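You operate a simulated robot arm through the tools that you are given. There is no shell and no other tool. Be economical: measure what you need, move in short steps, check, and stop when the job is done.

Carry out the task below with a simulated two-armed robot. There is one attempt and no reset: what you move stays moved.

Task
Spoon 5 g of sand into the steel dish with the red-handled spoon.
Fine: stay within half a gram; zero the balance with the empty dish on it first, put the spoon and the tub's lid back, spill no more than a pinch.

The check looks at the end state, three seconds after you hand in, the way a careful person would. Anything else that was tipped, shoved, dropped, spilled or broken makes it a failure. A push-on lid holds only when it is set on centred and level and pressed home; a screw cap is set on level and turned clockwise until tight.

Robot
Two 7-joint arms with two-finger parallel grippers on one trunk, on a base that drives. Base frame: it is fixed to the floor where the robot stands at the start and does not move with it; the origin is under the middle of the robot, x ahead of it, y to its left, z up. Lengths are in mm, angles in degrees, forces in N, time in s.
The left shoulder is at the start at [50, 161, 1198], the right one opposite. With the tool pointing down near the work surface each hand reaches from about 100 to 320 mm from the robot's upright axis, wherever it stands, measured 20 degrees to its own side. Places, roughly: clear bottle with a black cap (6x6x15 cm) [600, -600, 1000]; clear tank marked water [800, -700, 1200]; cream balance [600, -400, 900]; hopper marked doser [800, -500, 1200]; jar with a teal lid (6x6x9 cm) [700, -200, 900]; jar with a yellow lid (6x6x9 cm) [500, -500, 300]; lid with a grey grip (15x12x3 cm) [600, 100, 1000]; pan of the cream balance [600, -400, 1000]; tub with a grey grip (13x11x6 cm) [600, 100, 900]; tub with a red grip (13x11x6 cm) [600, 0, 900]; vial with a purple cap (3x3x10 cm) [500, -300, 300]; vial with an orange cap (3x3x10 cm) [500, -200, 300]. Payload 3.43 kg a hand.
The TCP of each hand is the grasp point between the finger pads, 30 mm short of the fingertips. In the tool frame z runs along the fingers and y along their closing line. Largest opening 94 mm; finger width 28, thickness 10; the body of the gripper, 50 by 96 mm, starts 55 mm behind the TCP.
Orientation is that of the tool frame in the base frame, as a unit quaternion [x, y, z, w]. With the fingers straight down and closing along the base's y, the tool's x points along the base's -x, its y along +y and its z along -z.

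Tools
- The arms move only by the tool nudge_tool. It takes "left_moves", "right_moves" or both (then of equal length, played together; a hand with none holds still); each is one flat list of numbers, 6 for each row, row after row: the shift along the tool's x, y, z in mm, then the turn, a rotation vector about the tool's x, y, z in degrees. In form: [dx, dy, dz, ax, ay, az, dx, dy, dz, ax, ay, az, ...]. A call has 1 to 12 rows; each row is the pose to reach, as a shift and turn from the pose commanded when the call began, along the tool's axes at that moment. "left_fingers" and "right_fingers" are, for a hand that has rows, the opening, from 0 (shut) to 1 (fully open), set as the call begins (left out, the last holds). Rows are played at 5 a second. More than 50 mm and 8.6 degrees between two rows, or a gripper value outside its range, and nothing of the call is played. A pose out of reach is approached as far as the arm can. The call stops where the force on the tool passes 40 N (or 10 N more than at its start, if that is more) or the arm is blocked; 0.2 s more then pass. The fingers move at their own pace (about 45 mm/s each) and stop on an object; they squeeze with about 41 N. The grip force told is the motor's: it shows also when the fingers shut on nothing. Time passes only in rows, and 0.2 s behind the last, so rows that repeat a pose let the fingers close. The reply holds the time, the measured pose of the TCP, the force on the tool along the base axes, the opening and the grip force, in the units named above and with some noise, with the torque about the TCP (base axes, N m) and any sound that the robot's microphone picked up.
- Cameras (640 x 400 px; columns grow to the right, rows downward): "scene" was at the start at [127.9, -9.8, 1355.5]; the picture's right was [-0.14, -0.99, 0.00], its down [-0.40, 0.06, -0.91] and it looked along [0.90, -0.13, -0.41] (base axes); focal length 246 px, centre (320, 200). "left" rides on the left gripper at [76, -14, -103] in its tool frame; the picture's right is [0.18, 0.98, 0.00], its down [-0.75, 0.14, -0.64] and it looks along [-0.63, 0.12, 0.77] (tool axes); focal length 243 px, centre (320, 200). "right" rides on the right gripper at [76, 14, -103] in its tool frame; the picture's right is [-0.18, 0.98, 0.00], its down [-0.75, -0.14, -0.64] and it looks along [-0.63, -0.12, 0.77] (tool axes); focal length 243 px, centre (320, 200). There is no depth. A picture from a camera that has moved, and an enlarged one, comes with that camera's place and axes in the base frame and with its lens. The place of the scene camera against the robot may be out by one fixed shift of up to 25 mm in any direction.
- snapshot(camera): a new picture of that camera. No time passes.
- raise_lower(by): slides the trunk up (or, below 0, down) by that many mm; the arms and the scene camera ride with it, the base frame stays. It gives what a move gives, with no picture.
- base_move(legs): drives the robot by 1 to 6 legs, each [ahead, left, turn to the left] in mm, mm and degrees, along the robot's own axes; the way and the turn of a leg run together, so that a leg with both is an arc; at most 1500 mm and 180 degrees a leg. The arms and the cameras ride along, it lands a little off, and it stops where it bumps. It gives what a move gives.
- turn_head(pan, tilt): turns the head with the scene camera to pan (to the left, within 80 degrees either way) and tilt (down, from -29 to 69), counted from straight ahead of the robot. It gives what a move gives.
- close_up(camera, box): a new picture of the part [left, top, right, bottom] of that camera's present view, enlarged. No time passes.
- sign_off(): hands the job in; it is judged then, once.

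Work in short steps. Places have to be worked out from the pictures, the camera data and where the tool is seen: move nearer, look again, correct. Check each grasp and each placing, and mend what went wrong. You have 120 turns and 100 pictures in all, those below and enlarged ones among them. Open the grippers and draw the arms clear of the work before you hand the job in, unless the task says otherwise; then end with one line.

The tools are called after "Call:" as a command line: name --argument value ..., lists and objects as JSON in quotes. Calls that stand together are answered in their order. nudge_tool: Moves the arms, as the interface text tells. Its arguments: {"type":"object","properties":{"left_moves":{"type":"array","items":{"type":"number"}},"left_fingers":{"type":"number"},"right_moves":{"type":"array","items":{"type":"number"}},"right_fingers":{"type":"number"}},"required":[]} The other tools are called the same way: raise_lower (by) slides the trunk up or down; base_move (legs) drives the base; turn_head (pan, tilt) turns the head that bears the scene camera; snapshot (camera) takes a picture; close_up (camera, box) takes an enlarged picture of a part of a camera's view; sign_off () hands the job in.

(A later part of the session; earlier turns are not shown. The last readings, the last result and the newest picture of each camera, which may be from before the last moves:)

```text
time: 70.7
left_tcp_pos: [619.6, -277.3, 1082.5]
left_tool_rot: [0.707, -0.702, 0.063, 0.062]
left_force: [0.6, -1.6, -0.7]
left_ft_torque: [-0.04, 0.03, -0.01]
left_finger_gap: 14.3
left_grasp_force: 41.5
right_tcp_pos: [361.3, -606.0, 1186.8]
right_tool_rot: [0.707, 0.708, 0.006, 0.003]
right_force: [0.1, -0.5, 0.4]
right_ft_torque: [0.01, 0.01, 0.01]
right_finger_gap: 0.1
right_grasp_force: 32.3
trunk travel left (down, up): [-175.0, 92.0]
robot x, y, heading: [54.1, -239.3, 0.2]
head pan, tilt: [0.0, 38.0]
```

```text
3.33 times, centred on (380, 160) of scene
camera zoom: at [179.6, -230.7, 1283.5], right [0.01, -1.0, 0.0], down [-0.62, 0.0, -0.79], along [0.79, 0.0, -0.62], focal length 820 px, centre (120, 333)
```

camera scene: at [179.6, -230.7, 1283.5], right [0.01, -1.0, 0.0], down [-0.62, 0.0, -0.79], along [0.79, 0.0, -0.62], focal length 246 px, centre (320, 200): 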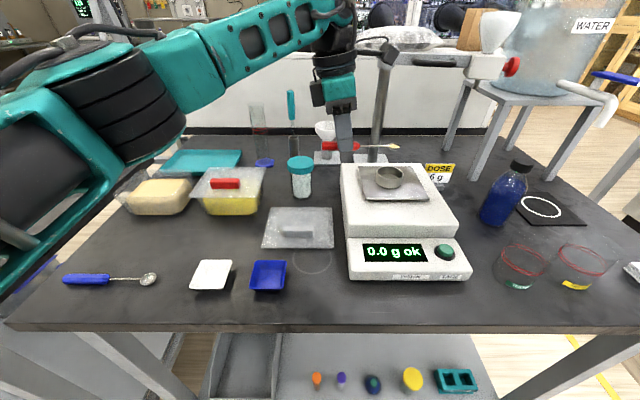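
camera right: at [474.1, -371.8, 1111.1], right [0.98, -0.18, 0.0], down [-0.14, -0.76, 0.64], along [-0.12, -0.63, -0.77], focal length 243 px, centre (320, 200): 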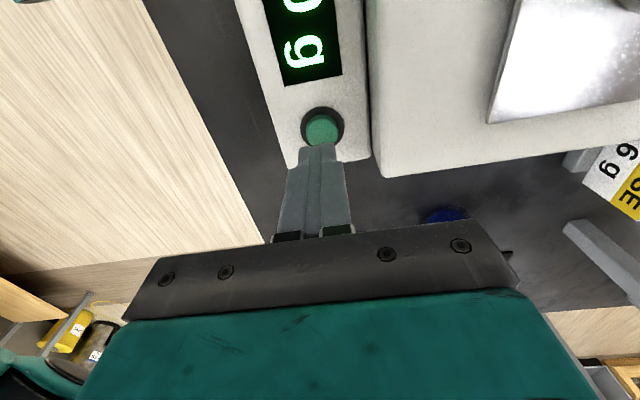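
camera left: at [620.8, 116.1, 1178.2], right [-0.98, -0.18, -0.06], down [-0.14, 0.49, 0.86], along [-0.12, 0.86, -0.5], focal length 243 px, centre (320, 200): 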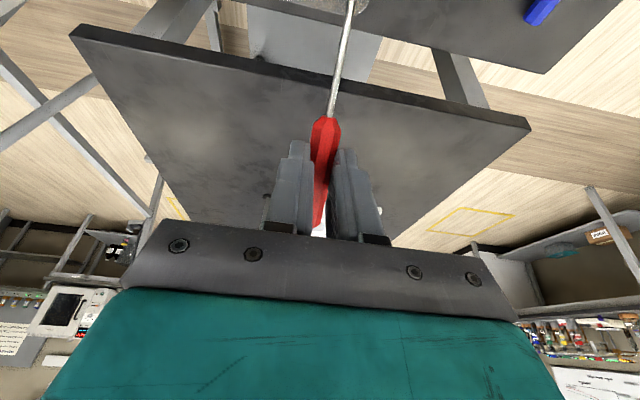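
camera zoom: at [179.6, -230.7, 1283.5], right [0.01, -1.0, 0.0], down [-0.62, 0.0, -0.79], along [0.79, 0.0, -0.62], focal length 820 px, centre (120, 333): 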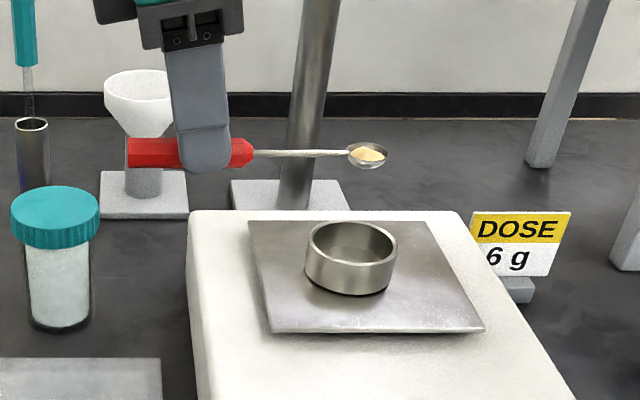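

The bowl is just above the dish at about (620, -374, 1055) with the sand intact. I'll lower about 28 mm and shift 5 mm forward so the sand falls to the dish's centre when rolled.

Call:
nudge_tool --left_moves '[-1.7, -2, 10, 0, 0, 0, -3.5, -5, 20, 0, 0, 0, -4.9, -5, 27.6, 0, 0, 0]'

Call:
close_up --camera "scene" --box '[320, 120, 460, 225]'

Call:
close_up --camera "right" --box '[0, 0, 640, 400]'

```text
time: 71.5
left_tcp_pos: [625.4, -277.3, 1054.0]
left_tool_rot: [0.706, -0.703, 0.063, 0.062]
left_force: [-0.3, 0.1, 0.4]
left_ft_torque: [-0.02, 0.01, -0.01]
left_finger_gap: 14.7
left_grasp_force: 40.7
right_tcp_pos: [361.8, -607.3, 1188.0]
right_tool_rot: [0.707, 0.707, 0.005, 0.004]
right_force: [-0.3, -0.2, 0.1]
right_ft_torque: [0.01, 0.03, 0.01]
right_finger_gap: 0.0
right_grasp_force: 33.2
trunk travel left (down, up): [-175.0, 92.0]
robot x, y, heading: [54.3, -233.7, 0.2]
head pan, tilt: [0.0, 38.0]
```

```text
3.81 times, centred on (390, 172) of scene
camera zoom: at [179.6, -230.6, 1283.5], right [0.01, -1.0, 0.0], down [-0.62, 0.0, -0.79], along [0.79, 0.0, -0.62], focal length 937 px, centre (53, 305)
```

zoom: 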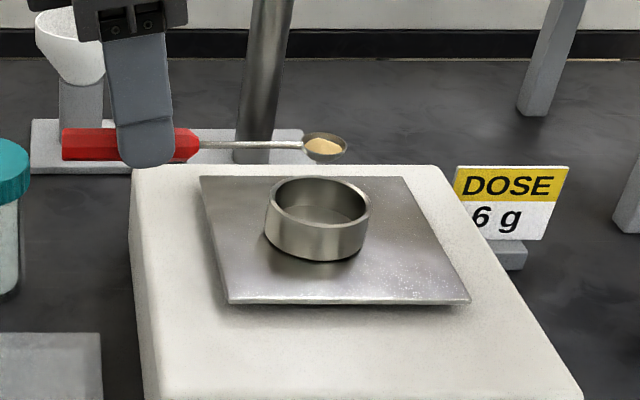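

```text
1.00 times, centred on (320, 200) of right (not enlarged: the box is as wide or as high as the picture)
camera zoom: at [374.6, -531.0, 1290.0], right [0.98, -0.18, 0.01], down [-0.15, -0.75, 0.64], along [-0.11, -0.63, -0.77], focal length 243 px, centre (320, 200)
```

zoom: 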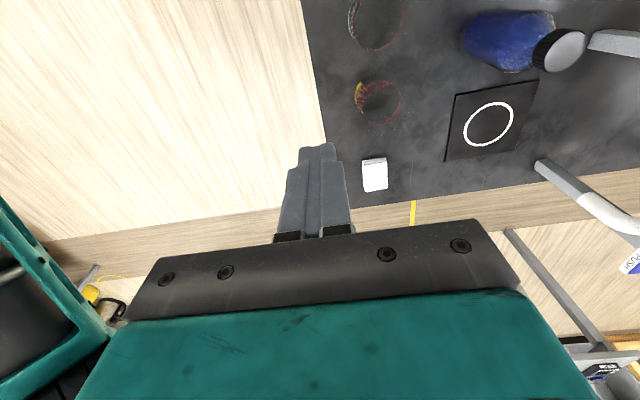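

Geometry checks out: the bowl is over the dish. I'll lower 6 mm and roll the spoon 30° about its own axis to start the pour, then read the balance.

Call:
nudge_tool --left_moves '[-1, 0, 6, 0, 0, 0, -1, 3.8, 6.3, 7.88, 0, 1.39, -1.2, 7.4, 7, 15.76, 0, 2.78, -1.4, 11, 8.3, 23.6, 0, 4.18, -1.6, 13.5, 9.6, 29.55, 0, 5.22]'

Call:
close_up --camera "scene" --box '[310, 120, 490, 285]'

```text
time: 72.7
left_tcp_pos: [610.6, -276.6, 1044.1]
left_tool_rot: [-0.666, 0.694, -0.244, 0.124]
left_force: [-0.5, -0.4, 0.5]
left_ft_torque: [0.02, 0.0, -0.03]
left_finger_gap: 14.7
left_grasp_force: 41.5
right_tcp_pos: [361.7, -607.1, 1187.4]
right_tool_rot: [0.707, 0.708, 0.006, 0.004]
right_force: [-0.6, -0.1, -0.4]
right_ft_torque: [-0.02, 0.01, 0.01]
right_finger_gap: 0.0
right_grasp_force: 33.1
trunk travel left (down, up): [-175.0, 92.0]
robot x, y, heading: [55.8, -234.0, 0.3]
head pan, tilt: [0.0, 38.0]
```

```text
2.42 times, centred on (400, 202) of scene
camera zoom: at [179.5, -230.7, 1283.5], right [0.01, -1.0, 0.0], down [-0.62, 0.0, -0.79], along [0.79, 0.0, -0.62], focal length 596 px, centre (126, 194)
```

zoom: 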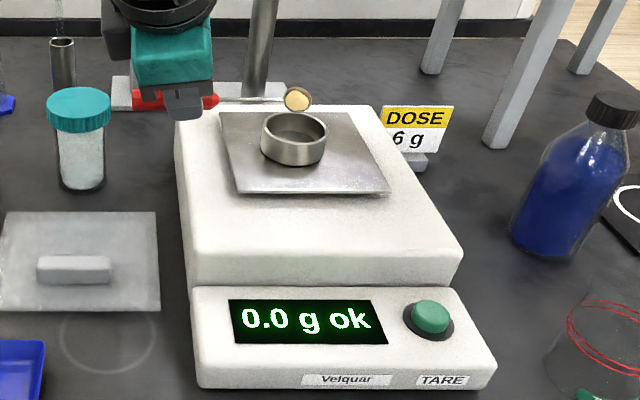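

No sand has moved at 30°. I'll roll on to about 40°, drawing the bowl back 4 mm.

Call:
nudge_tool --left_moves '[0.3, 5.8, -1.9, 4.92, 0, 0.87, 0.3, 8.15, -1.6, 9.85, 0, 1.74, 0.3, 8.15, -1.6, 9.85, 0, 1.74, 0.3, 8.15, -1.6, 9.85, 0, 1.74]'

Call:
close_up --camera "scene" --box '[310, 120, 490, 285]'

```text
time: 73.7
left_tcp_pos: [601.8, -277.2, 1042.1]
left_tool_rot: [-0.643, 0.681, -0.299, 0.183]
left_force: [0.4, -0.8, 0.1]
left_ft_torque: [0.0, 0.0, -0.03]
left_finger_gap: 14.6
left_grasp_force: 41.0
right_tcp_pos: [361.9, -606.1, 1187.2]
right_tool_rot: [0.707, 0.707, 0.005, 0.005]
right_force: [0.3, -0.1, 0.3]
right_ft_torque: [0.01, -0.02, -0.02]
right_finger_gap: 0.1
right_grasp_force: 32.8
trunk travel left (down, up): [-175.0, 92.0]
robot x, y, heading: [53.3, -233.8, 0.4]
head pan, tilt: [0.0, 38.0]
```

```text
2.42 times, centred on (400, 202) of scene
camera zoom: at [179.6, -230.7, 1283.5], right [0.01, -1.0, 0.0], down [-0.62, 0.0, -0.79], along [0.79, 0.0, -0.62], focal length 596 px, centre (126, 194)
```

zoom: 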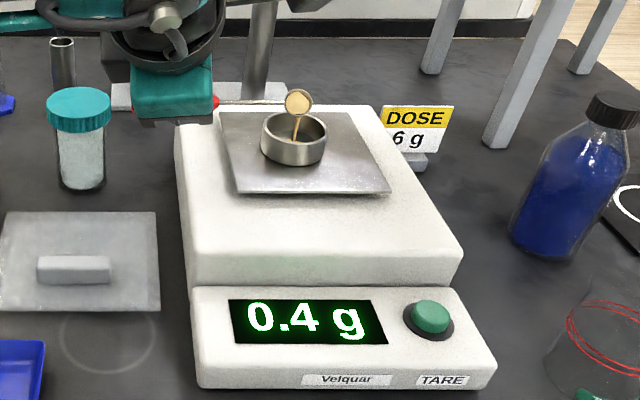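

A thin stream is running right into the dish (0.4 g). I'll hold here a second and read again.

Call:
nudge_tool --left_moves '[0, 0, 0, 0, 0, 0, 0, 0, 0, 0, 0, 0, 0, 0, 0, 0, 0, 0, 0, 0, 0, 0, 0, 0]'

Call:
close_up --camera "scene" --box '[310, 120, 490, 285]'

```text
time: 74.7
left_tcp_pos: [603.2, -277.1, 1041.3]
left_tool_rot: [-0.642, 0.681, -0.3, 0.184]
left_force: [0.5, -0.1, 0.8]
left_ft_torque: [-0.02, 0.01, -0.03]
left_finger_gap: 14.3
left_grasp_force: 40.8
right_tcp_pos: [361.8, -607.4, 1188.3]
right_tool_rot: [0.706, 0.708, 0.006, 0.005]
right_force: [-0.4, 0.0, 0.7]
right_ft_torque: [-0.05, -0.02, -0.04]
right_finger_gap: 0.1
right_grasp_force: 32.7
trunk travel left (down, up): [-175.0, 92.0]
robot x, y, heading: [59.1, -232.7, 0.3]
head pan, tilt: [0.0, 38.0]
```

```text
2.42 times, centred on (400, 202) of scene
camera zoom: at [179.6, -230.7, 1283.5], right [0.01, -1.0, 0.0], down [-0.62, 0.0, -0.79], along [0.79, 0.0, -0.62], focal length 596 px, centre (126, 194)
```

zoom: 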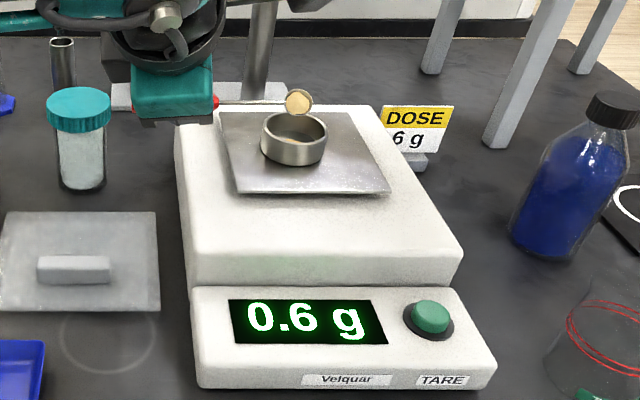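

The stream stopped at 0.6 g, so the outflow depends on the angle. I'll add 6° and hold.

Call:
nudge_tool --left_moves '[0, 1.4, 0, 2.95, 0, 0.52, 0, 2.8, 0.2, 5.9, 0, 1.04, 0, 2.8, 0.2, 5.9, 0, 1.04, 0, 2.8, 0.2, 5.9, 0, 1.04, 0, 2.8, 0.2, 5.9, 0, 1.04, 0, 2.8, 0.2, 5.9, 0, 1.04, 0, 2.8, 0.2, 5.9, 0, 1.04]'

Call:
close_up --camera "scene" --box '[310, 120, 490, 285]'

```text
time: 76.2
left_tcp_pos: [600.5, -277.0, 1040.8]
left_tool_rot: [-0.626, 0.67, -0.333, 0.219]
left_force: [-0.1, 0.8, -0.9]
left_ft_torque: [0.02, 0.0, 0.01]
left_finger_gap: 14.6
left_grasp_force: 40.8
right_tcp_pos: [363.0, -606.3, 1187.8]
right_tool_rot: [0.706, 0.708, 0.005, 0.004]
right_force: [-1.0, 0.4, 1.0]
right_ft_torque: [0.02, -0.01, 0.0]
right_finger_gap: 0.0
right_grasp_force: 33.2
trunk travel left (down, up): [-175.0, 92.0]
robot x, y, heading: [59.2, -233.4, 0.0]
head pan, tilt: [0.0, 38.0]
```

```text
2.42 times, centred on (400, 202) of scene
camera zoom: at [179.6, -230.7, 1283.5], right [0.01, -1.0, 0.0], down [-0.62, 0.0, -0.79], along [0.79, 0.0, -0.62], focal length 596 px, centre (126, 194)
```

zoom: 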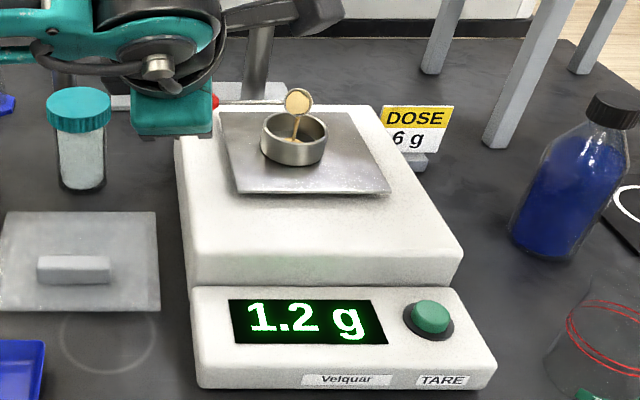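

It's at 1.2 g and still trickling. I'll add 10° more and hold two seconds.

Call:
nudge_tool --left_moves '[0, 2.3, 0.1, 4.92, 0, 0.87, 0, 4.7, 0.4, 9.85, 0, 1.74, 0, 4.7, 0.4, 9.85, 0, 1.74, 0, 4.7, 0.4, 9.85, 0, 1.74, 0, 4.7, 0.4, 9.85, 0, 1.74, 0, 4.7, 0.4, 9.85, 0, 1.74, 0, 4.7, 0.4, 9.85, 0, 1.74, 0, 4.7, 0.4, 9.85, 0, 1.74, 0, 4.7, 0.4, 9.85, 0, 1.74]'

Call:
close_up --camera "scene" --box '[310, 120, 490, 285]'

```text
time: 78.2
left_tcp_pos: [598.2, -276.6, 1036.9]
left_tool_rot: [-0.594, 0.649, -0.385, 0.278]
left_force: [0.8, 0.7, -0.4]
left_ft_torque: [-0.02, -0.02, 0.01]
left_finger_gap: 14.3
left_grasp_force: 40.9
right_tcp_pos: [361.7, -605.6, 1186.8]
right_tool_rot: [0.706, 0.708, 0.005, 0.004]
right_force: [0.0, 0.0, -0.6]
right_ft_torque: [-0.02, -0.02, 0.0]
right_finger_gap: 0.0
right_grasp_force: 32.8
trunk travel left (down, up): [-175.0, 92.0]
robot x, y, heading: [58.3, -234.9, 0.2]
head pan, tilt: [0.0, 38.0]
```

```text
2.42 times, centred on (400, 202) of scene
camera zoom: at [179.6, -230.7, 1283.5], right [0.01, -1.0, 0.0], down [-0.62, 0.0, -0.79], along [0.79, 0.0, -0.62], focal length 596 px, centre (126, 194)
```

zoom: 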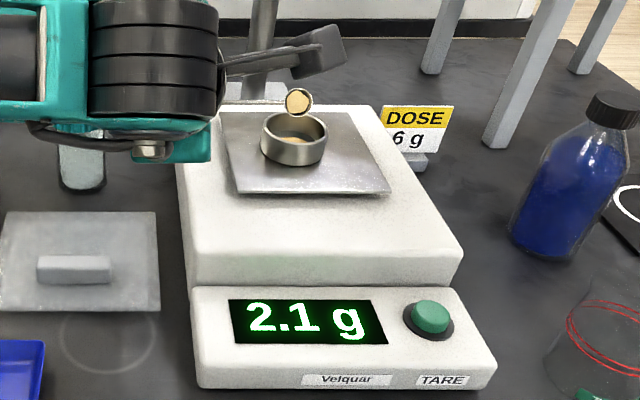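

2.1 g at 56°. Another 10°, then hold.

Call:
nudge_tool --left_moves '[0, 2.3, 0.1, 4.92, 0, 0.87, 0, 4.7, 0.4, 9.85, 0, 1.74, 0, 4.7, 0.4, 9.85, 0, 1.74, 0, 4.7, 0.4, 9.85, 0, 1.74, 0, 4.7, 0.4, 9.85, 0, 1.74, 0, 4.7, 0.4, 9.85, 0, 1.74, 0, 4.7, 0.4, 9.85, 0, 1.74, 0, 4.7, 0.4, 9.85, 0, 1.74, 0, 4.7, 0.4, 9.85, 0, 1.74]'

Call:
close_up --camera "scene" --box '[310, 120, 490, 285]'

```text
time: 80.2
left_tcp_pos: [595.6, -277.8, 1033.0]
left_tool_rot: [-0.559, 0.622, -0.435, 0.334]
left_force: [-0.6, -0.1, 0.0]
left_ft_torque: [0.0, -0.02, -0.01]
left_finger_gap: 14.2
left_grasp_force: 41.4
right_tcp_pos: [361.0, -606.8, 1188.6]
right_tool_rot: [0.707, 0.708, 0.006, 0.005]
right_force: [-0.1, 0.5, 1.2]
right_ft_torque: [0.0, 0.0, 0.01]
right_finger_gap: 0.0
right_grasp_force: 33.4
trunk travel left (down, up): [-175.0, 92.0]
robot x, y, heading: [56.9, -234.9, 0.2]
head pan, tilt: [0.0, 38.0]
```

```text
2.42 times, centred on (400, 202) of scene
camera zoom: at [179.6, -230.7, 1283.5], right [0.01, -1.0, 0.0], down [-0.62, 0.0, -0.79], along [0.79, 0.0, -0.62], focal length 596 px, centre (126, 194)
```

zoom: 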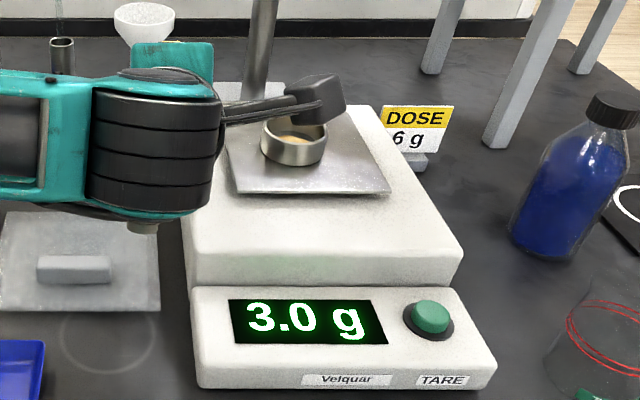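

3.0 g at 66°. I'll add 8° more and hold.

Call:
nudge_tool --left_moves '[0, 1.9, 0.1, 3.94, 0, 0.7, 0, 3.8, 0.3, 7.88, 0, 1.39, 0, 3.8, 0.3, 7.88, 0, 1.39, 0, 3.8, 0.3, 7.88, 0, 1.39, 0, 3.8, 0.3, 7.88, 0, 1.39, 0, 3.8, 0.3, 7.88, 0, 1.39, 0, 3.8, 0.3, 7.88, 0, 1.39, 0, 3.8, 0.3, 7.88, 0, 1.39, 0, 3.8, 0.3, 7.88, 0, 1.39, 0, 3.8, 0.3, 7.88, 0, 1.39]'

Call:
close_up --camera "scene" --box '[310, 120, 490, 285]'

```text
time: 82.5
left_tcp_pos: [594.0, -277.9, 1029.3]
left_tool_rot: [-0.527, 0.598, -0.473, 0.376]
left_force: [-0.6, -0.9, -0.1]
left_ft_torque: [-0.03, 0.0, 0.03]
left_finger_gap: 14.5
left_grasp_force: 41.3
right_tcp_pos: [362.4, -606.5, 1188.2]
right_tool_rot: [0.706, 0.708, 0.005, 0.004]
right_force: [0.5, -0.1, 0.3]
right_ft_torque: [0.06, 0.03, 0.0]
right_finger_gap: 0.0
right_grasp_force: 33.4
trunk travel left (down, up): [-175.0, 92.0]
robot x, y, heading: [56.1, -235.1, 0.2]
head pan, tilt: [0.0, 38.0]
```

```text
2.42 times, centred on (400, 202) of scene
camera zoom: at [179.6, -230.7, 1283.5], right [0.01, -1.0, 0.0], down [-0.62, 0.0, -0.79], along [0.79, 0.0, -0.62], focal length 596 px, centre (126, 194)
```

zoom: 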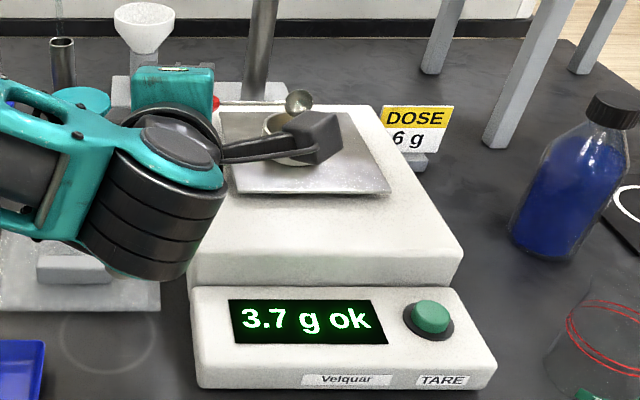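

3.7 g, stable, and the bowl looks empty, so one level spoonful is about 3.7 g; I need 1.3 g more. I'll roll the spoon back level over the dish first.

Call:
nudge_tool --left_moves '[0, -3.9, 0.3, -8.08, 0, -1.43, -0.2, -7.6, 1.1, -16.15, 0, -2.85, -0.4, -11.2, 2.4, -24.2, 0, -4.28, -0.8, -14.6, 4.2, -32.3, 0, -5.7, -1.2, -17.7, 6.5, -40.4, 0, -7.13, -1.6, -20.4, 9.2, -48.5, 0, -8.56, -2.2, -22.8, 12.3, -56.5, 0, -9.99, -2.8, -24.6, 15.6, -64.6, 0, -11.4, -3.4, -26, 19.3, -72.9, 0, -12.9]'

Call:
close_up --camera "scene" --box '[310, 110, 490, 275]'

```text
time: 84.5
left_tcp_pos: [620.2, -277.9, 1047.8]
left_tool_rot: [0.705, -0.704, 0.062, 0.063]
left_force: [-0.4, 0.2, 0.4]
left_ft_torque: [0.02, 0.0, -0.01]
left_finger_gap: 14.4
left_grasp_force: 40.9
right_tcp_pos: [362.0, -607.1, 1187.0]
right_tool_rot: [0.706, 0.708, 0.006, 0.005]
right_force: [-0.3, 0.4, -0.2]
right_ft_torque: [0.05, -0.01, -0.01]
right_finger_gap: 0.2
right_grasp_force: 33.7
trunk travel left (down, up): [-175.0, 92.0]
robot x, y, heading: [56.7, -236.7, 0.0]
head pan, tilt: [0.0, 38.0]
```

```text
2.42 times, centred on (400, 192) of scene
camera zoom: at [179.7, -231.1, 1283.5], right [0.01, -1.0, 0.0], down [-0.62, 0.0, -0.79], along [0.79, 0.0, -0.62], focal length 596 px, centre (126, 218)
```

zoom: 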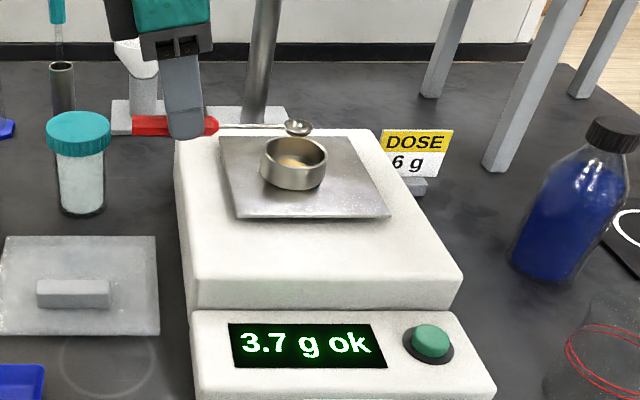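

Bowl empty, balance 3.7 g ok. I'll return to the sand tub for a second scoop, from this base position.

Call:
nudge_tool --left_moves '[7, 0, -39.4, 0, 0, 0, -36.8, 0, -49.2, 0, 0, 0, -80.6, 1, -58.9, 0, 0, 0, -124.4, 1, -68.7, 0, 0, 0, -168.2, 1, -78.5, 0, 0, 0, -212, 2, -88.3, 0, 0, 0, -255.8, 2, -98, 0, 0, 0, -299.6, 3, -107.8, 0, 0, 0, -343.4, 3, -117.6, 0, 0, 0, -387.2, 3, -127.3, 0, 0, 0, -431, 4, -137.1, 0, 0, 0, -474.8, 4, -146.9, 0, 0, 0]'

Call:
nudge_tool --left_moves '[0, 0, 0, 0, -7.5, 0, 0, 0, 0, 0, -15, 0, 0, 0, 0, 0, -22.5, 0, 0, 0, 0, 0, -30, 0]'

```text
time: 87.0
left_tcp_pos: [613.2, 217.7, 1108.9]
left_tool_rot: [0.707, -0.702, 0.061, 0.062]
left_force: [-0.3, 0.4, -0.7]
left_ft_torque: [0.02, -0.01, 0.01]
left_finger_gap: 14.3
left_grasp_force: 41.2
right_tcp_pos: [361.9, -606.9, 1188.6]
right_tool_rot: [0.706, 0.708, 0.006, 0.004]
right_force: [-0.5, -0.3, -0.5]
right_ft_torque: [-0.02, 0.01, 0.01]
right_finger_gap: 0.0
right_grasp_force: 32.5
trunk travel left (down, up): [-175.0, 92.0]
robot x, y, heading: [59.4, -235.6, 0.2]
head pan, tilt: [0.0, 38.0]
```

```text
time: 88.0
left_tcp_pos: [612.3, 217.4, 1109.7]
left_tool_rot: [0.698, -0.694, -0.123, -0.124]
left_force: [0.1, 0.7, -0.6]
left_ft_torque: [0.02, -0.02, -0.02]
left_finger_gap: 14.4
left_grasp_force: 41.4
right_tcp_pos: [361.8, -606.2, 1188.0]
right_tool_rot: [0.707, 0.707, 0.006, 0.005]
right_force: [-0.9, 0.6, 0.4]
right_ft_torque: [0.0, 0.01, 0.0]
right_finger_gap: 0.0
right_grasp_force: 33.0
trunk travel left (down, up): [-175.0, 92.0]
robot x, y, heading: [59.2, -236.6, 0.3]
head pan, tilt: [0.0, 38.0]
```

Same scoop pose, reachable. I'll lower the bowl into the sand again, about 10 mm further forward than the first furrow.

Call:
nudge_tool --left_moves '[11.5, -3, 24.6, 0, 0, 0, 22.9, -6, 49.2, 0, 0, 0, 34.4, -8, 73.7, 0, 0, 0, 41, -10, 88, 0, 0, 0, 45.8, -10, 98.3, 0, 0, 0]'

Call:
nudge_tool --left_moves '[7.2, 0, 5.6, 0, 6, 0, 16, 0, 1.1, 0, 8, 0, 13, 0, -1.3, 0, 14, 0, 7.3, 0, -2.2, 0, 20, 0, 2.7, 0, -2.9, 0, 26, 0, -1.1, 0, -7.2, 0, 30, 0]'

Call:
close_up --camera "scene" --box '[90, 120, 230, 225]'

```text
time: 89.2
left_tcp_pos: [621.6, 207.6, 1000.9]
left_tool_rot: [0.699, -0.694, -0.123, -0.121]
left_force: [-0.7, 0.5, 0.6]
left_ft_torque: [0.0, 0.01, 0.0]
left_finger_gap: 14.4
left_grasp_force: 40.8
right_tcp_pos: [362.3, -607.9, 1188.3]
right_tool_rot: [0.707, 0.708, 0.006, 0.004]
right_force: [-0.3, 0.0, 0.5]
right_ft_torque: [-0.01, -0.04, -0.03]
right_finger_gap: 0.0
right_grasp_force: 33.4
trunk travel left (down, up): [-175.0, 92.0]
robot x, y, heading: [56.9, -231.4, 0.2]
head pan, tilt: [0.0, 38.0]
```

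```text
time: 90.7
left_tcp_pos: [622.3, 204.7, 1008.9]
left_tool_rot: [0.706, -0.703, 0.063, 0.063]
left_force: [0.5, 0.0, 1.1]
left_ft_torque: [0.01, 0.04, -0.01]
left_finger_gap: 14.7
left_grasp_force: 40.9
right_tcp_pos: [361.7, -606.7, 1187.2]
right_tool_rot: [0.707, 0.708, 0.005, 0.005]
right_force: [0.8, 0.7, 0.0]
right_ft_torque: [-0.02, 0.0, 0.0]
right_finger_gap: 0.1
right_grasp_force: 32.8
trunk travel left (down, up): [-175.0, 92.0]
robot x, y, heading: [53.8, -233.4, 0.2]
head pan, tilt: [0.0, 38.0]
```

```text
3.81 times, centred on (160, 172) of scene
camera zoom: at [179.5, -230.6, 1283.5], right [0.01, -1.0, 0.0], down [-0.62, 0.0, -0.79], along [0.79, 0.0, -0.62], focal length 937 px, centre (930, 305)
```

zoom: 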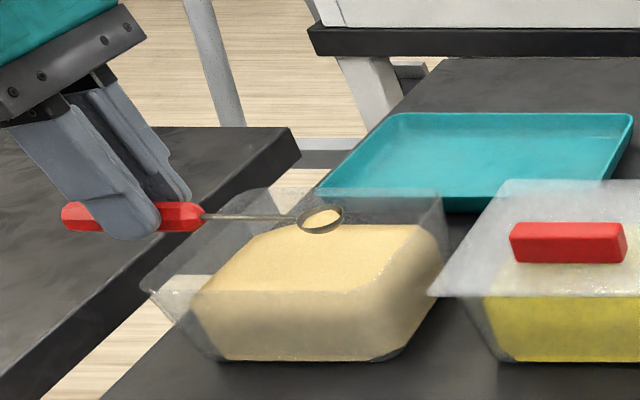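

A similar level spoonful. I'll lift gently and start moving toward the balance.

Call:
nudge_tool --left_moves '[1.7, 0, -10, 0, 0, 0, 4, 0, -23, 0, 0, 0, 7, 0, -40, 0, 0, 0, 10.5, 0, -59, 0, 0, 0, 13, 0, -73, 0, 0, 0, 14.5, 0, -82, 0, 0, 0, 22.4, 0, -80.6, 0, 0, 0, 38.1, 0, -77.8, 0, 0, 0, 57.8, 0, -74.3, 0, 0, 0, 77.5, 0, -70.9, 0, 0, 0, 97.2, 0, -67.4, 0, 0, 0, 112, 0, -64.7, 0, 0, 0]'

Call:
nudge_tool --left_moves '[10, 0, 1.8, 0, 0, 0, 28, 0, 4.9, 0, 0, 0, 48, 0, 8.5, 0, 0, 0, 68, 0, 12, 0, 0, 0, 88, 0, 15.5, 0, 0, 0, 108, 0, 19, 0, 0, 0, 128, 0, 22.6, 0, 0, 0, 148, 0, 26.1, 0, 0, 0, 168, 0, 29.6, 0, 0, 0, 188, 0, 33.2, 0, 0, 0, 206, 0, 36.3, 0, 0, 0, 216, 0, 38.1, 0, 0, 0]'

```text
time: 93.2
left_tcp_pos: [623.5, 106.8, 1092.1]
left_tool_rot: [0.707, -0.702, 0.062, 0.062]
left_force: [0.9, 0.0, -0.2]
left_ft_torque: [0.01, 0.01, -0.03]
left_finger_gap: 14.4
left_grasp_force: 41.4
right_tcp_pos: [362.3, -607.0, 1187.4]
right_tool_rot: [0.706, 0.708, 0.005, 0.004]
right_force: [-0.1, 0.2, -0.2]
right_ft_torque: [-0.03, -0.03, 0.03]
right_finger_gap: 0.0
right_grasp_force: 32.7
trunk travel left (down, up): [-175.0, 92.0]
robot x, y, heading: [57.5, -234.3, 0.4]
head pan, tilt: [0.0, 38.0]
```

```text
time: 95.8
left_tcp_pos: [625.0, -112.7, 1092.4]
left_tool_rot: [0.707, -0.702, 0.063, 0.062]
left_force: [-0.5, -0.2, -0.6]
left_ft_torque: [-0.03, -0.04, 0.02]
left_finger_gap: 14.7
left_grasp_force: 41.0
right_tcp_pos: [362.2, -606.9, 1187.0]
right_tool_rot: [0.707, 0.707, 0.005, 0.004]
right_force: [0.2, 0.5, -0.5]
right_ft_torque: [-0.01, 0.02, 0.01]
right_finger_gap: 0.1
right_grasp_force: 33.0
trunk travel left (down, up): [-175.0, 92.0]
robot x, y, heading: [58.4, -232.9, 0.1]
head pan, tilt: [0.0, 38.0]
```

On the way; now the last stretch to over the dish, then down to the pour height used before.

Call:
nudge_tool --left_moves '[10, 0, 1.7, 0, 0, 0, 27.6, 0, 4.9, 0, 0, 0, 47.3, 0, 8.4, 0, 0, 0, 67, 1, 11.8, 0, 0, 0, 86.7, 1, 15.3, 0, 0, 0, 106.4, 2, 18.8, 0, 0, 0, 126, 3, 22.3, 0, 0, 0, 144, 3.5, 25.4, 0, 0, 0, 155.6, 3.5, 27.5, 0, 0, 0, 162.5, 3.5, 28.7, 0, 0, 0, 158.7, 3.5, 50.4, 0, 0, 0, 154.8, 3.5, 72, 0, 0, 0]'

Call:
close_up --camera "scene" --box '[310, 110, 490, 275]'

```text
time: 98.5
left_tcp_pos: [622.9, -279.6, 1049.3]
left_tool_rot: [0.706, -0.703, 0.063, 0.062]
left_force: [-1.0, -0.3, -0.6]
left_ft_torque: [-0.01, 0.0, -0.04]
left_finger_gap: 14.4
left_grasp_force: 41.1
right_tcp_pos: [361.5, -605.3, 1187.5]
right_tool_rot: [0.706, 0.708, 0.005, 0.004]
right_force: [0.0, -0.4, 0.5]
right_ft_torque: [-0.01, 0.0, 0.0]
right_finger_gap: 0.0
right_grasp_force: 32.9
trunk travel left (down, up): [-175.0, 92.0]
robot x, y, heading: [58.1, -237.1, 0.3]
head pan, tilt: [0.0, 38.0]
```

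```text
2.42 times, centred on (400, 192) of scene
camera zoom: at [179.7, -230.6, 1283.5], right [0.01, -1.0, 0.0], down [-0.62, 0.0, -0.79], along [0.79, 0.0, -0.62], focal length 596 px, centre (126, 218)
```

zoom: 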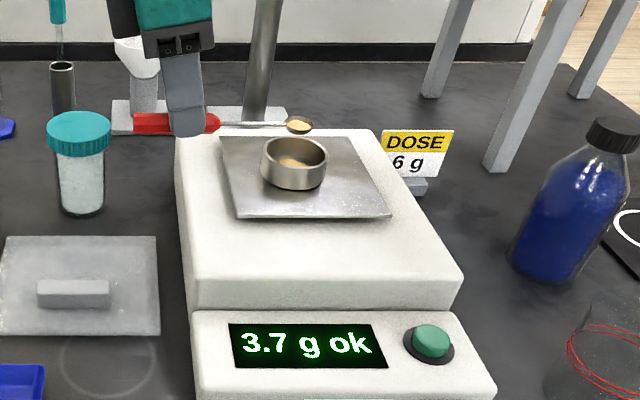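

Positioned with 3.7 g in the dish. I'll roll to 40° and hold.

Call:
nudge_tool --left_moves '[-2, 5.8, 0.3, 7.88, 0, 1.39, -2.2, 9.4, 1, 15.76, 0, 2.78, -2.4, 13, 2.3, 23.6, 0, 4.18, -2.7, 16.3, 4, 31.5, 0, 5.57, -3.1, 19.4, 6.2, 39.4, 0, 6.96, -3.1, 19.4, 6.2, 39.4, 0, 6.96, -3.1, 19.4, 6.2, 39.4, 0, 6.96, -3.1, 19.4, 6.2, 39.4, 0, 6.96, -3.1, 19.4, 6.2, 39.4, 0, 6.96, -3.1, 19.4, 6.2, 39.4, 0, 6.96, -3.1, 19.4, 6.2, 39.4, 0, 6.96, -3.1, 19.4, 6.2, 39.4, 0, 6.96]'

Call:
close_up --camera "scene" --box '[310, 110, 490, 275]'

```text
time: 101.0
left_tcp_pos: [602.4, -275.5, 1042.5]
left_tool_rot: [-0.643, 0.681, -0.298, 0.184]
left_force: [-0.7, 0.2, 0.0]
left_ft_torque: [0.02, 0.0, 0.02]
left_finger_gap: 14.3
left_grasp_force: 41.0
right_tcp_pos: [360.9, -606.2, 1188.5]
right_tool_rot: [0.706, 0.708, 0.006, 0.005]
right_force: [-0.1, 0.8, 1.3]
right_ft_torque: [0.04, 0.02, -0.02]
right_finger_gap: 0.0
right_grasp_force: 33.1
trunk travel left (down, up): [-175.0, 92.0]
robot x, y, heading: [57.4, -235.2, 0.2]
head pan, tilt: [0.0, 38.0]
```

```text
2.42 times, centred on (400, 192) of scene
camera zoom: at [179.6, -230.7, 1283.5], right [0.01, -1.0, 0.0], down [-0.62, 0.0, -0.79], along [0.79, 0.0, -0.62], focal length 596 px, centre (126, 218)
```

zoom: 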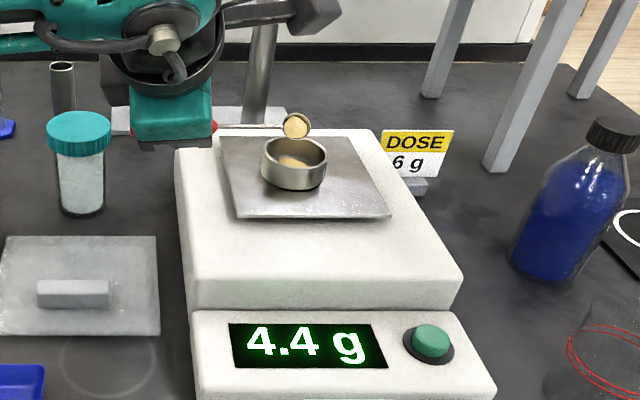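

4.4 g now. I'll add 4° and hold for it to settle.

Call:
nudge_tool --left_moves '[0, 0, 0, 0, 0, 0, 0, 1, 0, 2, 0, 0.35, 0, 1.9, 0.1, 3.94, 0, 0.7, 0, 1.9, 0.1, 3.94, 0, 0.7, 0, 1.9, 0.1, 3.94, 0, 0.7, 0, 1.9, 0.1, 3.94, 0, 0.7, 0, 1.9, 0.1, 3.94, 0, 0.7, 0, 1.9, 0.1, 3.94, 0, 0.7, 0, 1.9, 0.1, 3.94, 0, 0.7, 0, 1.9, 0.1, 3.94, 0, 0.7, 0, 1.9, 0.1, 3.94, 0, 0.7, 0, 1.9, 0.1, 3.94, 0, 0.7]'

Call:
close_up --camera "scene" --box '[310, 110, 490, 275]'

```text
time: 103.7
left_tcp_pos: [600.9, -275.5, 1041.0]
left_tool_rot: [-0.632, 0.674, -0.321, 0.208]
left_force: [-1.2, 0.7, 0.2]
left_ft_torque: [-0.01, -0.03, -0.01]
left_finger_gap: 14.6
left_grasp_force: 41.3
right_tcp_pos: [361.2, -606.3, 1188.1]
right_tool_rot: [0.707, 0.708, 0.005, 0.004]
right_force: [0.3, -0.5, 0.3]
right_ft_torque: [0.02, 0.03, 0.01]
right_finger_gap: 0.2
right_grasp_force: 33.4
trunk travel left (down, up): [-175.0, 92.0]
robot x, y, heading: [58.8, -232.0, 0.2]
head pan, tilt: [0.0, 38.0]
```

```text
2.42 times, centred on (400, 192) of scene
camera zoom: at [179.6, -230.7, 1283.5], right [0.01, -1.0, 0.0], down [-0.62, 0.0, -0.79], along [0.79, 0.0, -0.62], focal length 596 px, centre (126, 218)
```

zoom: 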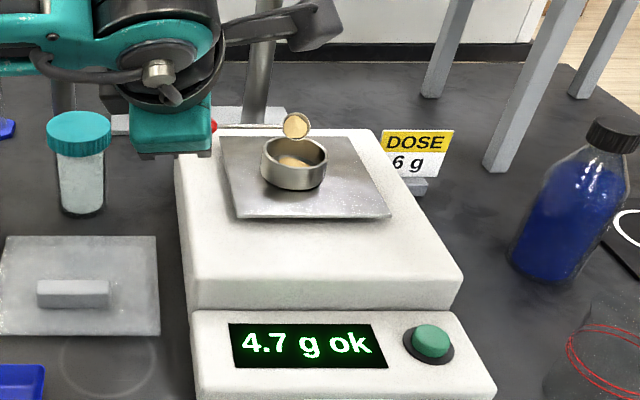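

4.7 g, stable. A further 3° should bring it to about 5.0.

Call:
nudge_tool --left_moves '[0, 0.7, 0, 1.5, 0, 0.26, 0, 1.4, 0, 2.95, 0, 0.52, 0, 1.4, 0, 2.95, 0, 0.52, 0, 1.4, 0, 2.95, 0, 0.52, 0, 1.4, 0, 2.95, 0, 0.52, 0, 1.4, 0, 2.95, 0, 0.52, 0, 1.4, 0, 2.95, 0, 0.52, 0, 1.4, 0, 2.95, 0, 0.52, 0, 1.4, 0, 2.95, 0, 0.52, 0, 1.4, 0, 2.95, 0, 0.52, 0, 1.4, 0, 2.95, 0, 0.52]'

Call:
close_up --camera "scene" --box '[310, 110, 490, 275]'

```text
time: 106.0
left_tcp_pos: [600.0, -275.3, 1039.4]
left_tool_rot: [-0.623, 0.668, -0.338, 0.225]
left_force: [-1.0, -0.9, -0.4]
left_ft_torque: [-0.03, -0.03, 0.03]
left_finger_gap: 14.7
left_grasp_force: 41.0
right_tcp_pos: [362.3, -606.4, 1188.3]
right_tool_rot: [0.707, 0.707, 0.005, 0.003]
right_force: [1.1, -0.5, -0.6]
right_ft_torque: [-0.01, 0.02, 0.01]
right_finger_gap: 0.0
right_grasp_force: 32.5
trunk travel left (down, up): [-175.0, 92.0]
robot x, y, heading: [55.1, -233.6, 0.3]
head pan, tilt: [0.0, 38.0]
```

```text
2.42 times, centred on (400, 192) of scene
camera zoom: at [179.6, -230.7, 1283.5], right [0.01, -1.0, 0.0], down [-0.62, 0.0, -0.79], along [0.79, 0.0, -0.62], focal length 596 px, centre (126, 218)
```

zoom: 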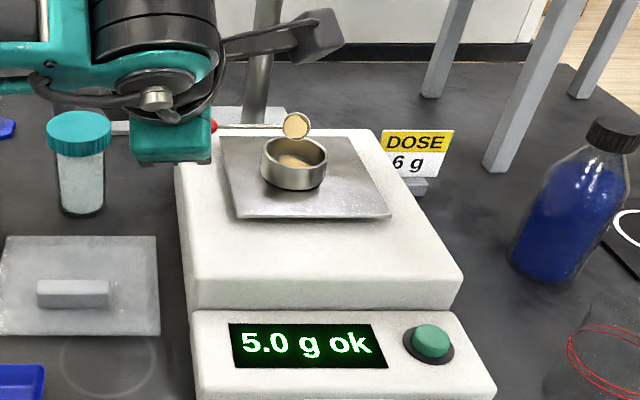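

5.0 g ok. I'll roll the spoon back level with the leftover sand in it.

Call:
nudge_tool --left_moves '[0, -3.8, 0.3, -7.88, 0, -1.39, -0.2, -7.4, 1, -15.76, 0, -2.78, -0.4, -11, 2.3, -23.6, 0, -4.18, -0.7, -14.3, 4, -31.5, 0, -5.57, -1.1, -17.4, 6.2, -39.4, 0, -6.96, -1.5, -19.8, 8.5, -46.3, 0, -8.2]'

Call:
nudge_tool --left_moves '[2, 0, -12, 0, 0, 0, 4.5, 0, -26, 0, 0, 0, 7, 0, -40, 0, 0, 0, -1, 0, -41.5, 0, 0, 0, -17, 0, -44.2, 0, 0, 0, -37, 0, -47.8, 0, 0, 0, -57, 0, -51.3, 0, 0, 0, -77, 0, -54.8, 0, 0, 0, -97, 0, -58.4, 0, 0, 0, -117, 0, -61.9, 0, 0, 0, -135, 0, -65, 0, 0, 0, -145, 0, -66.8, 0, 0, 0]'

Call:
close_up --camera "scene" --box '[240, 80, 480, 275]'

```text
time: 107.5
left_tcp_pos: [619.5, -277.1, 1048.3]
left_tool_rot: [0.706, -0.703, 0.062, 0.062]
left_force: [-0.5, 0.3, -0.9]
left_ft_torque: [-0.02, 0.02, 0.01]
left_finger_gap: 14.4
left_grasp_force: 41.2
right_tcp_pos: [362.3, -606.6, 1188.5]
right_tool_rot: [0.707, 0.708, 0.005, 0.004]
right_force: [0.1, 0.0, -0.2]
right_ft_torque: [-0.01, -0.04, -0.01]
right_finger_gap: 0.0
right_grasp_force: 32.9
trunk travel left (down, up): [-175.0, 92.0]
robot x, y, heading: [57.2, -237.0, 0.2]
head pan, tilt: [0.0, 38.0]
```

```text
time: 110.0
left_tcp_pos: [619.4, -121.1, 1088.8]
left_tool_rot: [0.707, -0.702, 0.062, 0.063]
left_force: [0.0, -0.9, -0.5]
left_ft_torque: [0.01, 0.02, -0.01]
left_finger_gap: 14.1
left_grasp_force: 41.0
right_tcp_pos: [362.8, -606.7, 1187.9]
right_tool_rot: [0.706, 0.708, 0.005, 0.004]
right_force: [-0.3, 0.2, -0.8]
right_ft_torque: [-0.02, 0.02, 0.03]
right_finger_gap: 0.4
right_grasp_force: 33.1
trunk travel left (down, up): [-175.0, 92.0]
robot x, y, heading: [55.6, -235.3, 0.3]
head pan, tilt: [0.0, 38.0]
```

```text
2.05 times, centred on (360, 178) of scene
camera zoom: at [179.6, -230.5, 1283.5], right [0.01, -1.0, 0.0], down [-0.62, 0.0, -0.79], along [0.79, 0.0, -0.62], focal length 504 px, centre (238, 246)
```

zoom: 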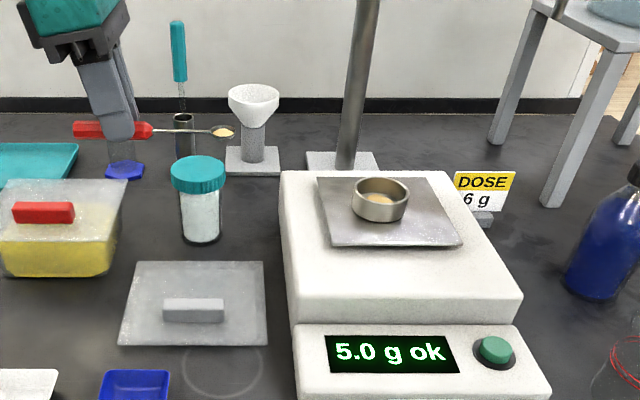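

Still 5.0 g ok in the dish. I'll carry the leftover sand back to the tub.

Call:
nudge_tool --left_moves '[-9.9, 0, -1.7, 0, 0, 0, -29.6, 0, -5.2, 0, 0, 0, -53.2, -1, -9.4, 0, 0, 0, -76.8, -1, -13.6, 0, 0, 0, -100.5, -2, -17.7, 0, 0, 0, -124.1, -2, -21.9, 0, 0, 0, -147.8, -3, -26.1, 0, 0, 0, -171.4, -3, -30.3, 0, 0, 0, -195, -4, -34.5, 0, 0, 0, -218.7, -5, -38.6, 0, 0, 0, -242.3, -6, -42.8, 0, 0, 0, -258, -6, -45.6, 0, 0, 0]'

Call:
nudge_tool --left_moves '[-16, 0, -2.8, 0, 0, 0, -38, 0, -6.7, 0, 0, 0, -58, -1, -10.2, 0, 0, 0, -72, -2, -12.7, 0, 0, 0, -78, -2, -13.8, 0, 0, 0, -80.6, -2, 1, 0, 0, 0, -84, -2, 20.7, 0, 0, 0, -87.6, -2, 40.4, 0, 0, 0, -89, -2, 50, 0, 0, 0]'

Call:
close_up --camera "scene" --box '[80, 110, 240, 230]'

```text
time: 112.7
left_tcp_pos: [623.6, 140.4, 1088.7]
left_tool_rot: [0.707, -0.702, 0.063, 0.062]
left_force: [0.5, 1.4, -0.2]
left_ft_torque: [-0.02, 0.0, -0.02]
left_finger_gap: 14.5
left_grasp_force: 41.0
right_tcp_pos: [361.5, -606.7, 1187.0]
right_tool_rot: [0.706, 0.708, 0.005, 0.005]
right_force: [-0.6, 0.3, -0.9]
right_ft_torque: [-0.01, 0.02, -0.02]
right_finger_gap: 0.0
right_grasp_force: 32.7
trunk travel left (down, up): [-175.0, 92.0]
robot x, y, heading: [56.1, -237.1, 0.4]
head pan, tilt: [0.0, 38.0]
```

```text
time: 114.7
left_tcp_pos: [625.4, 219.7, 1023.4]
left_tool_rot: [0.707, -0.702, 0.063, 0.062]
left_force: [0.2, 0.1, -0.6]
left_ft_torque: [0.0, 0.0, 0.01]
left_finger_gap: 14.5
left_grasp_force: 40.8
right_tcp_pos: [361.7, -606.2, 1188.3]
right_tool_rot: [0.707, 0.707, 0.006, 0.004]
right_force: [-0.3, -0.3, -0.1]
right_ft_torque: [0.02, 0.0, -0.02]
right_finger_gap: 0.0
right_grasp_force: 33.2
trunk travel left (down, up): [-175.0, 92.0]
robot x, y, heading: [59.3, -236.6, 0.5]
head pan, tilt: [0.0, 38.0]
```

```text
3.33 times, centred on (160, 170) of scene
camera zoom: at [179.6, -230.7, 1283.5], right [0.01, -1.0, 0.0], down [-0.62, 0.0, -0.79], along [0.79, 0.0, -0.62], focal length 820 px, centre (853, 300)
```

zoom: 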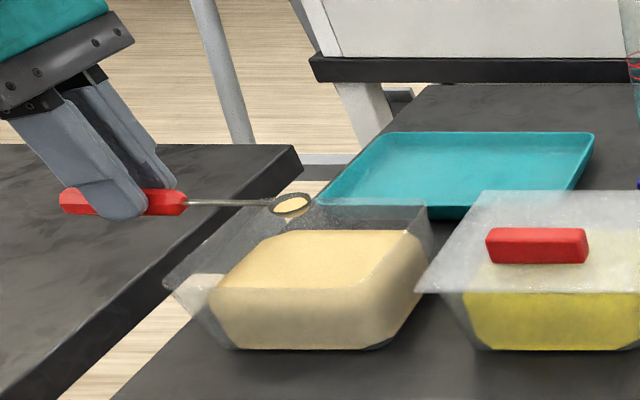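

The bowl is over the sand at about (625, 122, 996). I'll roll it out to 78° to tip the leftover back into the tub.

Call:
nudge_tool --left_moves '[0, 3.8, 0.3, 7.88, 0, 1.39, -0.2, 7.4, 1, 15.76, 0, 2.78, -0.4, 11, 2.3, 23.6, 0, 4.18, -0.7, 14.3, 4, 31.5, 0, 5.57, -1.1, 17.4, 6.2, 39.4, 0, 6.96, -1.6, 20.1, 8.8, 47.3, 0, 8.35, -2.1, 22.4, 11.7, 55.2, 0, 9.74, -2.6, 24.3, 14.9, 63, 0, 11.1, -3.2, 25.7, 18.4, 70.9, 0, 12.5, -3.7, 26.4, 21.1, 76.8, 0, 13.6, -3.7, 26.4, 21.1, 76.8, 0, 13.6, -3.7, 26.4, 21.1, 76.8, 0, 13.6]'

Call:
nudge_tool --left_moves '[0, 0, 0, 0, 0, 0, 0, 2.2, 0, 4.9, 0, 0.9, 0, 2.2, 0, 4.9, 0, 0.9, 0, 0, 0, 0, 0, 0, 0, 2.2, 0, 4.9, 0, 0.9, 0, 0, 0, 0, 0, 0, 0, 0, 0, 0, 0, 0, 0, 0, 0, 0, 0, 0]'

Call:
close_up --camera "scene" --box '[80, 110, 240, 230]'

```text
time: 117.2
left_tcp_pos: [599.0, 218.6, 1002.4]
left_tool_rot: [-0.51, 0.585, -0.49, 0.396]
left_force: [-0.3, -0.4, 0.5]
left_ft_torque: [0.03, 0.01, 0.03]
left_finger_gap: 14.3
left_grasp_force: 40.6
right_tcp_pos: [361.9, -605.6, 1187.9]
right_tool_rot: [0.707, 0.708, 0.005, 0.004]
right_force: [0.3, 0.0, 0.0]
right_ft_torque: [0.0, -0.03, -0.02]
right_finger_gap: 0.0
right_grasp_force: 32.8
trunk travel left (down, up): [-175.0, 92.0]
robot x, y, heading: [54.0, -234.1, 0.3]
head pan, tilt: [0.0, 38.0]
```

```text
time: 119.0
left_tcp_pos: [597.9, 218.7, 1002.6]
left_tool_rot: [-0.511, 0.585, -0.49, 0.396]
left_force: [0.5, 0.4, -0.7]
left_ft_torque: [0.0, 0.01, 0.01]
left_finger_gap: 14.3
left_grasp_force: 40.8
right_tcp_pos: [361.7, -606.8, 1188.3]
right_tool_rot: [0.706, 0.708, 0.004, 0.004]
right_force: [-0.5, -1.0, 0.4]
right_ft_torque: [0.03, 0.04, 0.04]
right_finger_gap: 0.2
right_grasp_force: 33.7
trunk travel left (down, up): [-175.0, 92.0]
robot x, y, heading: [57.0, -231.2, 0.1]
head pan, tilt: [0.0, 38.0]
```

```text
3.33 times, centred on (160, 170) of scene
camera zoom: at [179.6, -230.7, 1283.5], right [0.01, -1.0, 0.0], down [-0.62, 0.0, -0.79], along [0.79, 0.0, -0.62], focal length 820 px, centre (853, 300)
```

zoom: 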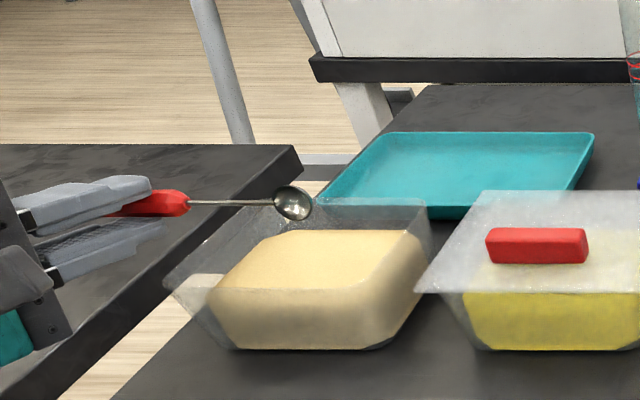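

The bowl is empty and no spill is visible. I'll roll back level over the tub and lift.

Call:
nudge_tool --left_moves '[0, -3.8, 0.3, -7.88, 0, -1.39, -0.2, -7.4, 1, -15.76, 0, -2.78, -0.4, -11, 2.3, -23.6, 0, -4.18, -0.7, -14.3, 4, -31.5, 0, -5.57, -1.1, -17.4, 6.2, -39.4, 0, -6.96, -1.6, -20.1, 8.8, -47.3, 0, -8.35, -2.1, -22.4, 11.7, -55.2, 0, -9.74, -2.6, -24.3, 14.9, -63, 0, -11.1, -3.2, -25.7, 18.4, -70.9, 0, -12.5, -3.7, -26.4, 21.1, -76.8, 0, -13.6]'

Call:
nudge_tool --left_moves '[4, 0, -24, 0, 0, 0, 8.7, 0, -49, 0, 0, 0, 17, 33, -47, 0, 0, 0, 33, 66, -45, 0, 0, 0, 49, 99, -43, 0, 0, 0, 75, 131, -37, 0, 0, 0]'

```text
time: 121.2
left_tcp_pos: [625.6, 218.9, 1024.1]
left_tool_rot: [0.706, -0.702, 0.062, 0.062]
left_force: [-0.1, 0.2, -0.7]
left_ft_torque: [0.0, -0.02, -0.03]
left_finger_gap: 14.4
left_grasp_force: 41.5
right_tcp_pos: [362.0, -606.6, 1186.7]
right_tool_rot: [0.707, 0.707, 0.006, 0.003]
right_force: [0.0, 0.2, -0.1]
right_ft_torque: [0.02, 0.01, -0.03]
right_finger_gap: 0.0
right_grasp_force: 32.6
trunk travel left (down, up): [-175.0, 92.0]
robot x, y, heading: [55.4, -239.4, 0.5]
head pan, tilt: [0.0, 38.0]
```

```text
time: 122.7
left_tcp_pos: [494.0, 147.5, 1072.7]
left_tool_rot: [0.707, -0.702, 0.062, 0.063]
left_force: [-0.4, -0.4, -0.8]
left_ft_torque: [-0.01, 0.01, 0.0]
left_finger_gap: 14.6
left_grasp_force: 41.1
right_tcp_pos: [361.1, -606.9, 1187.7]
right_tool_rot: [0.706, 0.708, 0.006, 0.004]
right_force: [0.4, 1.0, -0.3]
right_ft_torque: [0.02, -0.02, -0.02]
right_finger_gap: 0.2
right_grasp_force: 32.7
trunk travel left (down, up): [-175.0, 92.0]
robot x, y, heading: [58.6, -235.1, 0.3]
head pan, tilt: [0.0, 38.0]
```

Over the home spot. I'll lower the spoon back to its original grasp pose, slowly at the end.

Call:
nudge_tool --left_moves '[-10, 0, 40, 0, 0, 0, -19, 0, 80, 0, 0, 0, -25.5, 0, 115, 0, 0, 0, -28, 0, 128, 0, 0, 0, -28.7, 0, 133, 0, 0, 0, -29, 0, 135, 0, 0, 0]'

Call:
close_up --camera "scene" --box '[20, 130, 240, 290]'

```text
time: 124.0
left_tcp_pos: [493.5, 154.3, 937.8]
left_tool_rot: [0.706, -0.702, 0.064, 0.061]
left_force: [-1.8, 2.4, 11.8]
left_ft_torque: [-1.13, 0.05, -0.12]
left_finger_gap: 14.5
left_grasp_force: 40.6
right_tcp_pos: [361.0, -606.7, 1187.8]
right_tool_rot: [0.707, 0.708, 0.006, 0.005]
right_force: [-0.3, 0.2, 0.0]
right_ft_torque: [-0.02, 0.02, 0.01]
right_finger_gap: 0.2
right_grasp_force: 33.4
trunk travel left (down, up): [-175.0, 92.0]
robot x, y, heading: [52.8, -237.8, 0.6]
head pan, tilt: [0.0, 38.0]
```

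```text
2.50 times, centred on (130, 210) of scene
camera zoom: at [178.6, -231.0, 1283.9], right [0.01, -1.0, 0.0], down [-0.61, 0.0, -0.79], along [0.79, 0.0, -0.61], focal length 615 px, centre (795, 175)
```

zoom: 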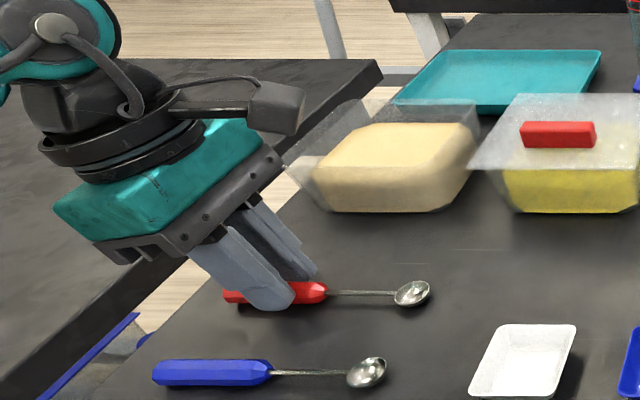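

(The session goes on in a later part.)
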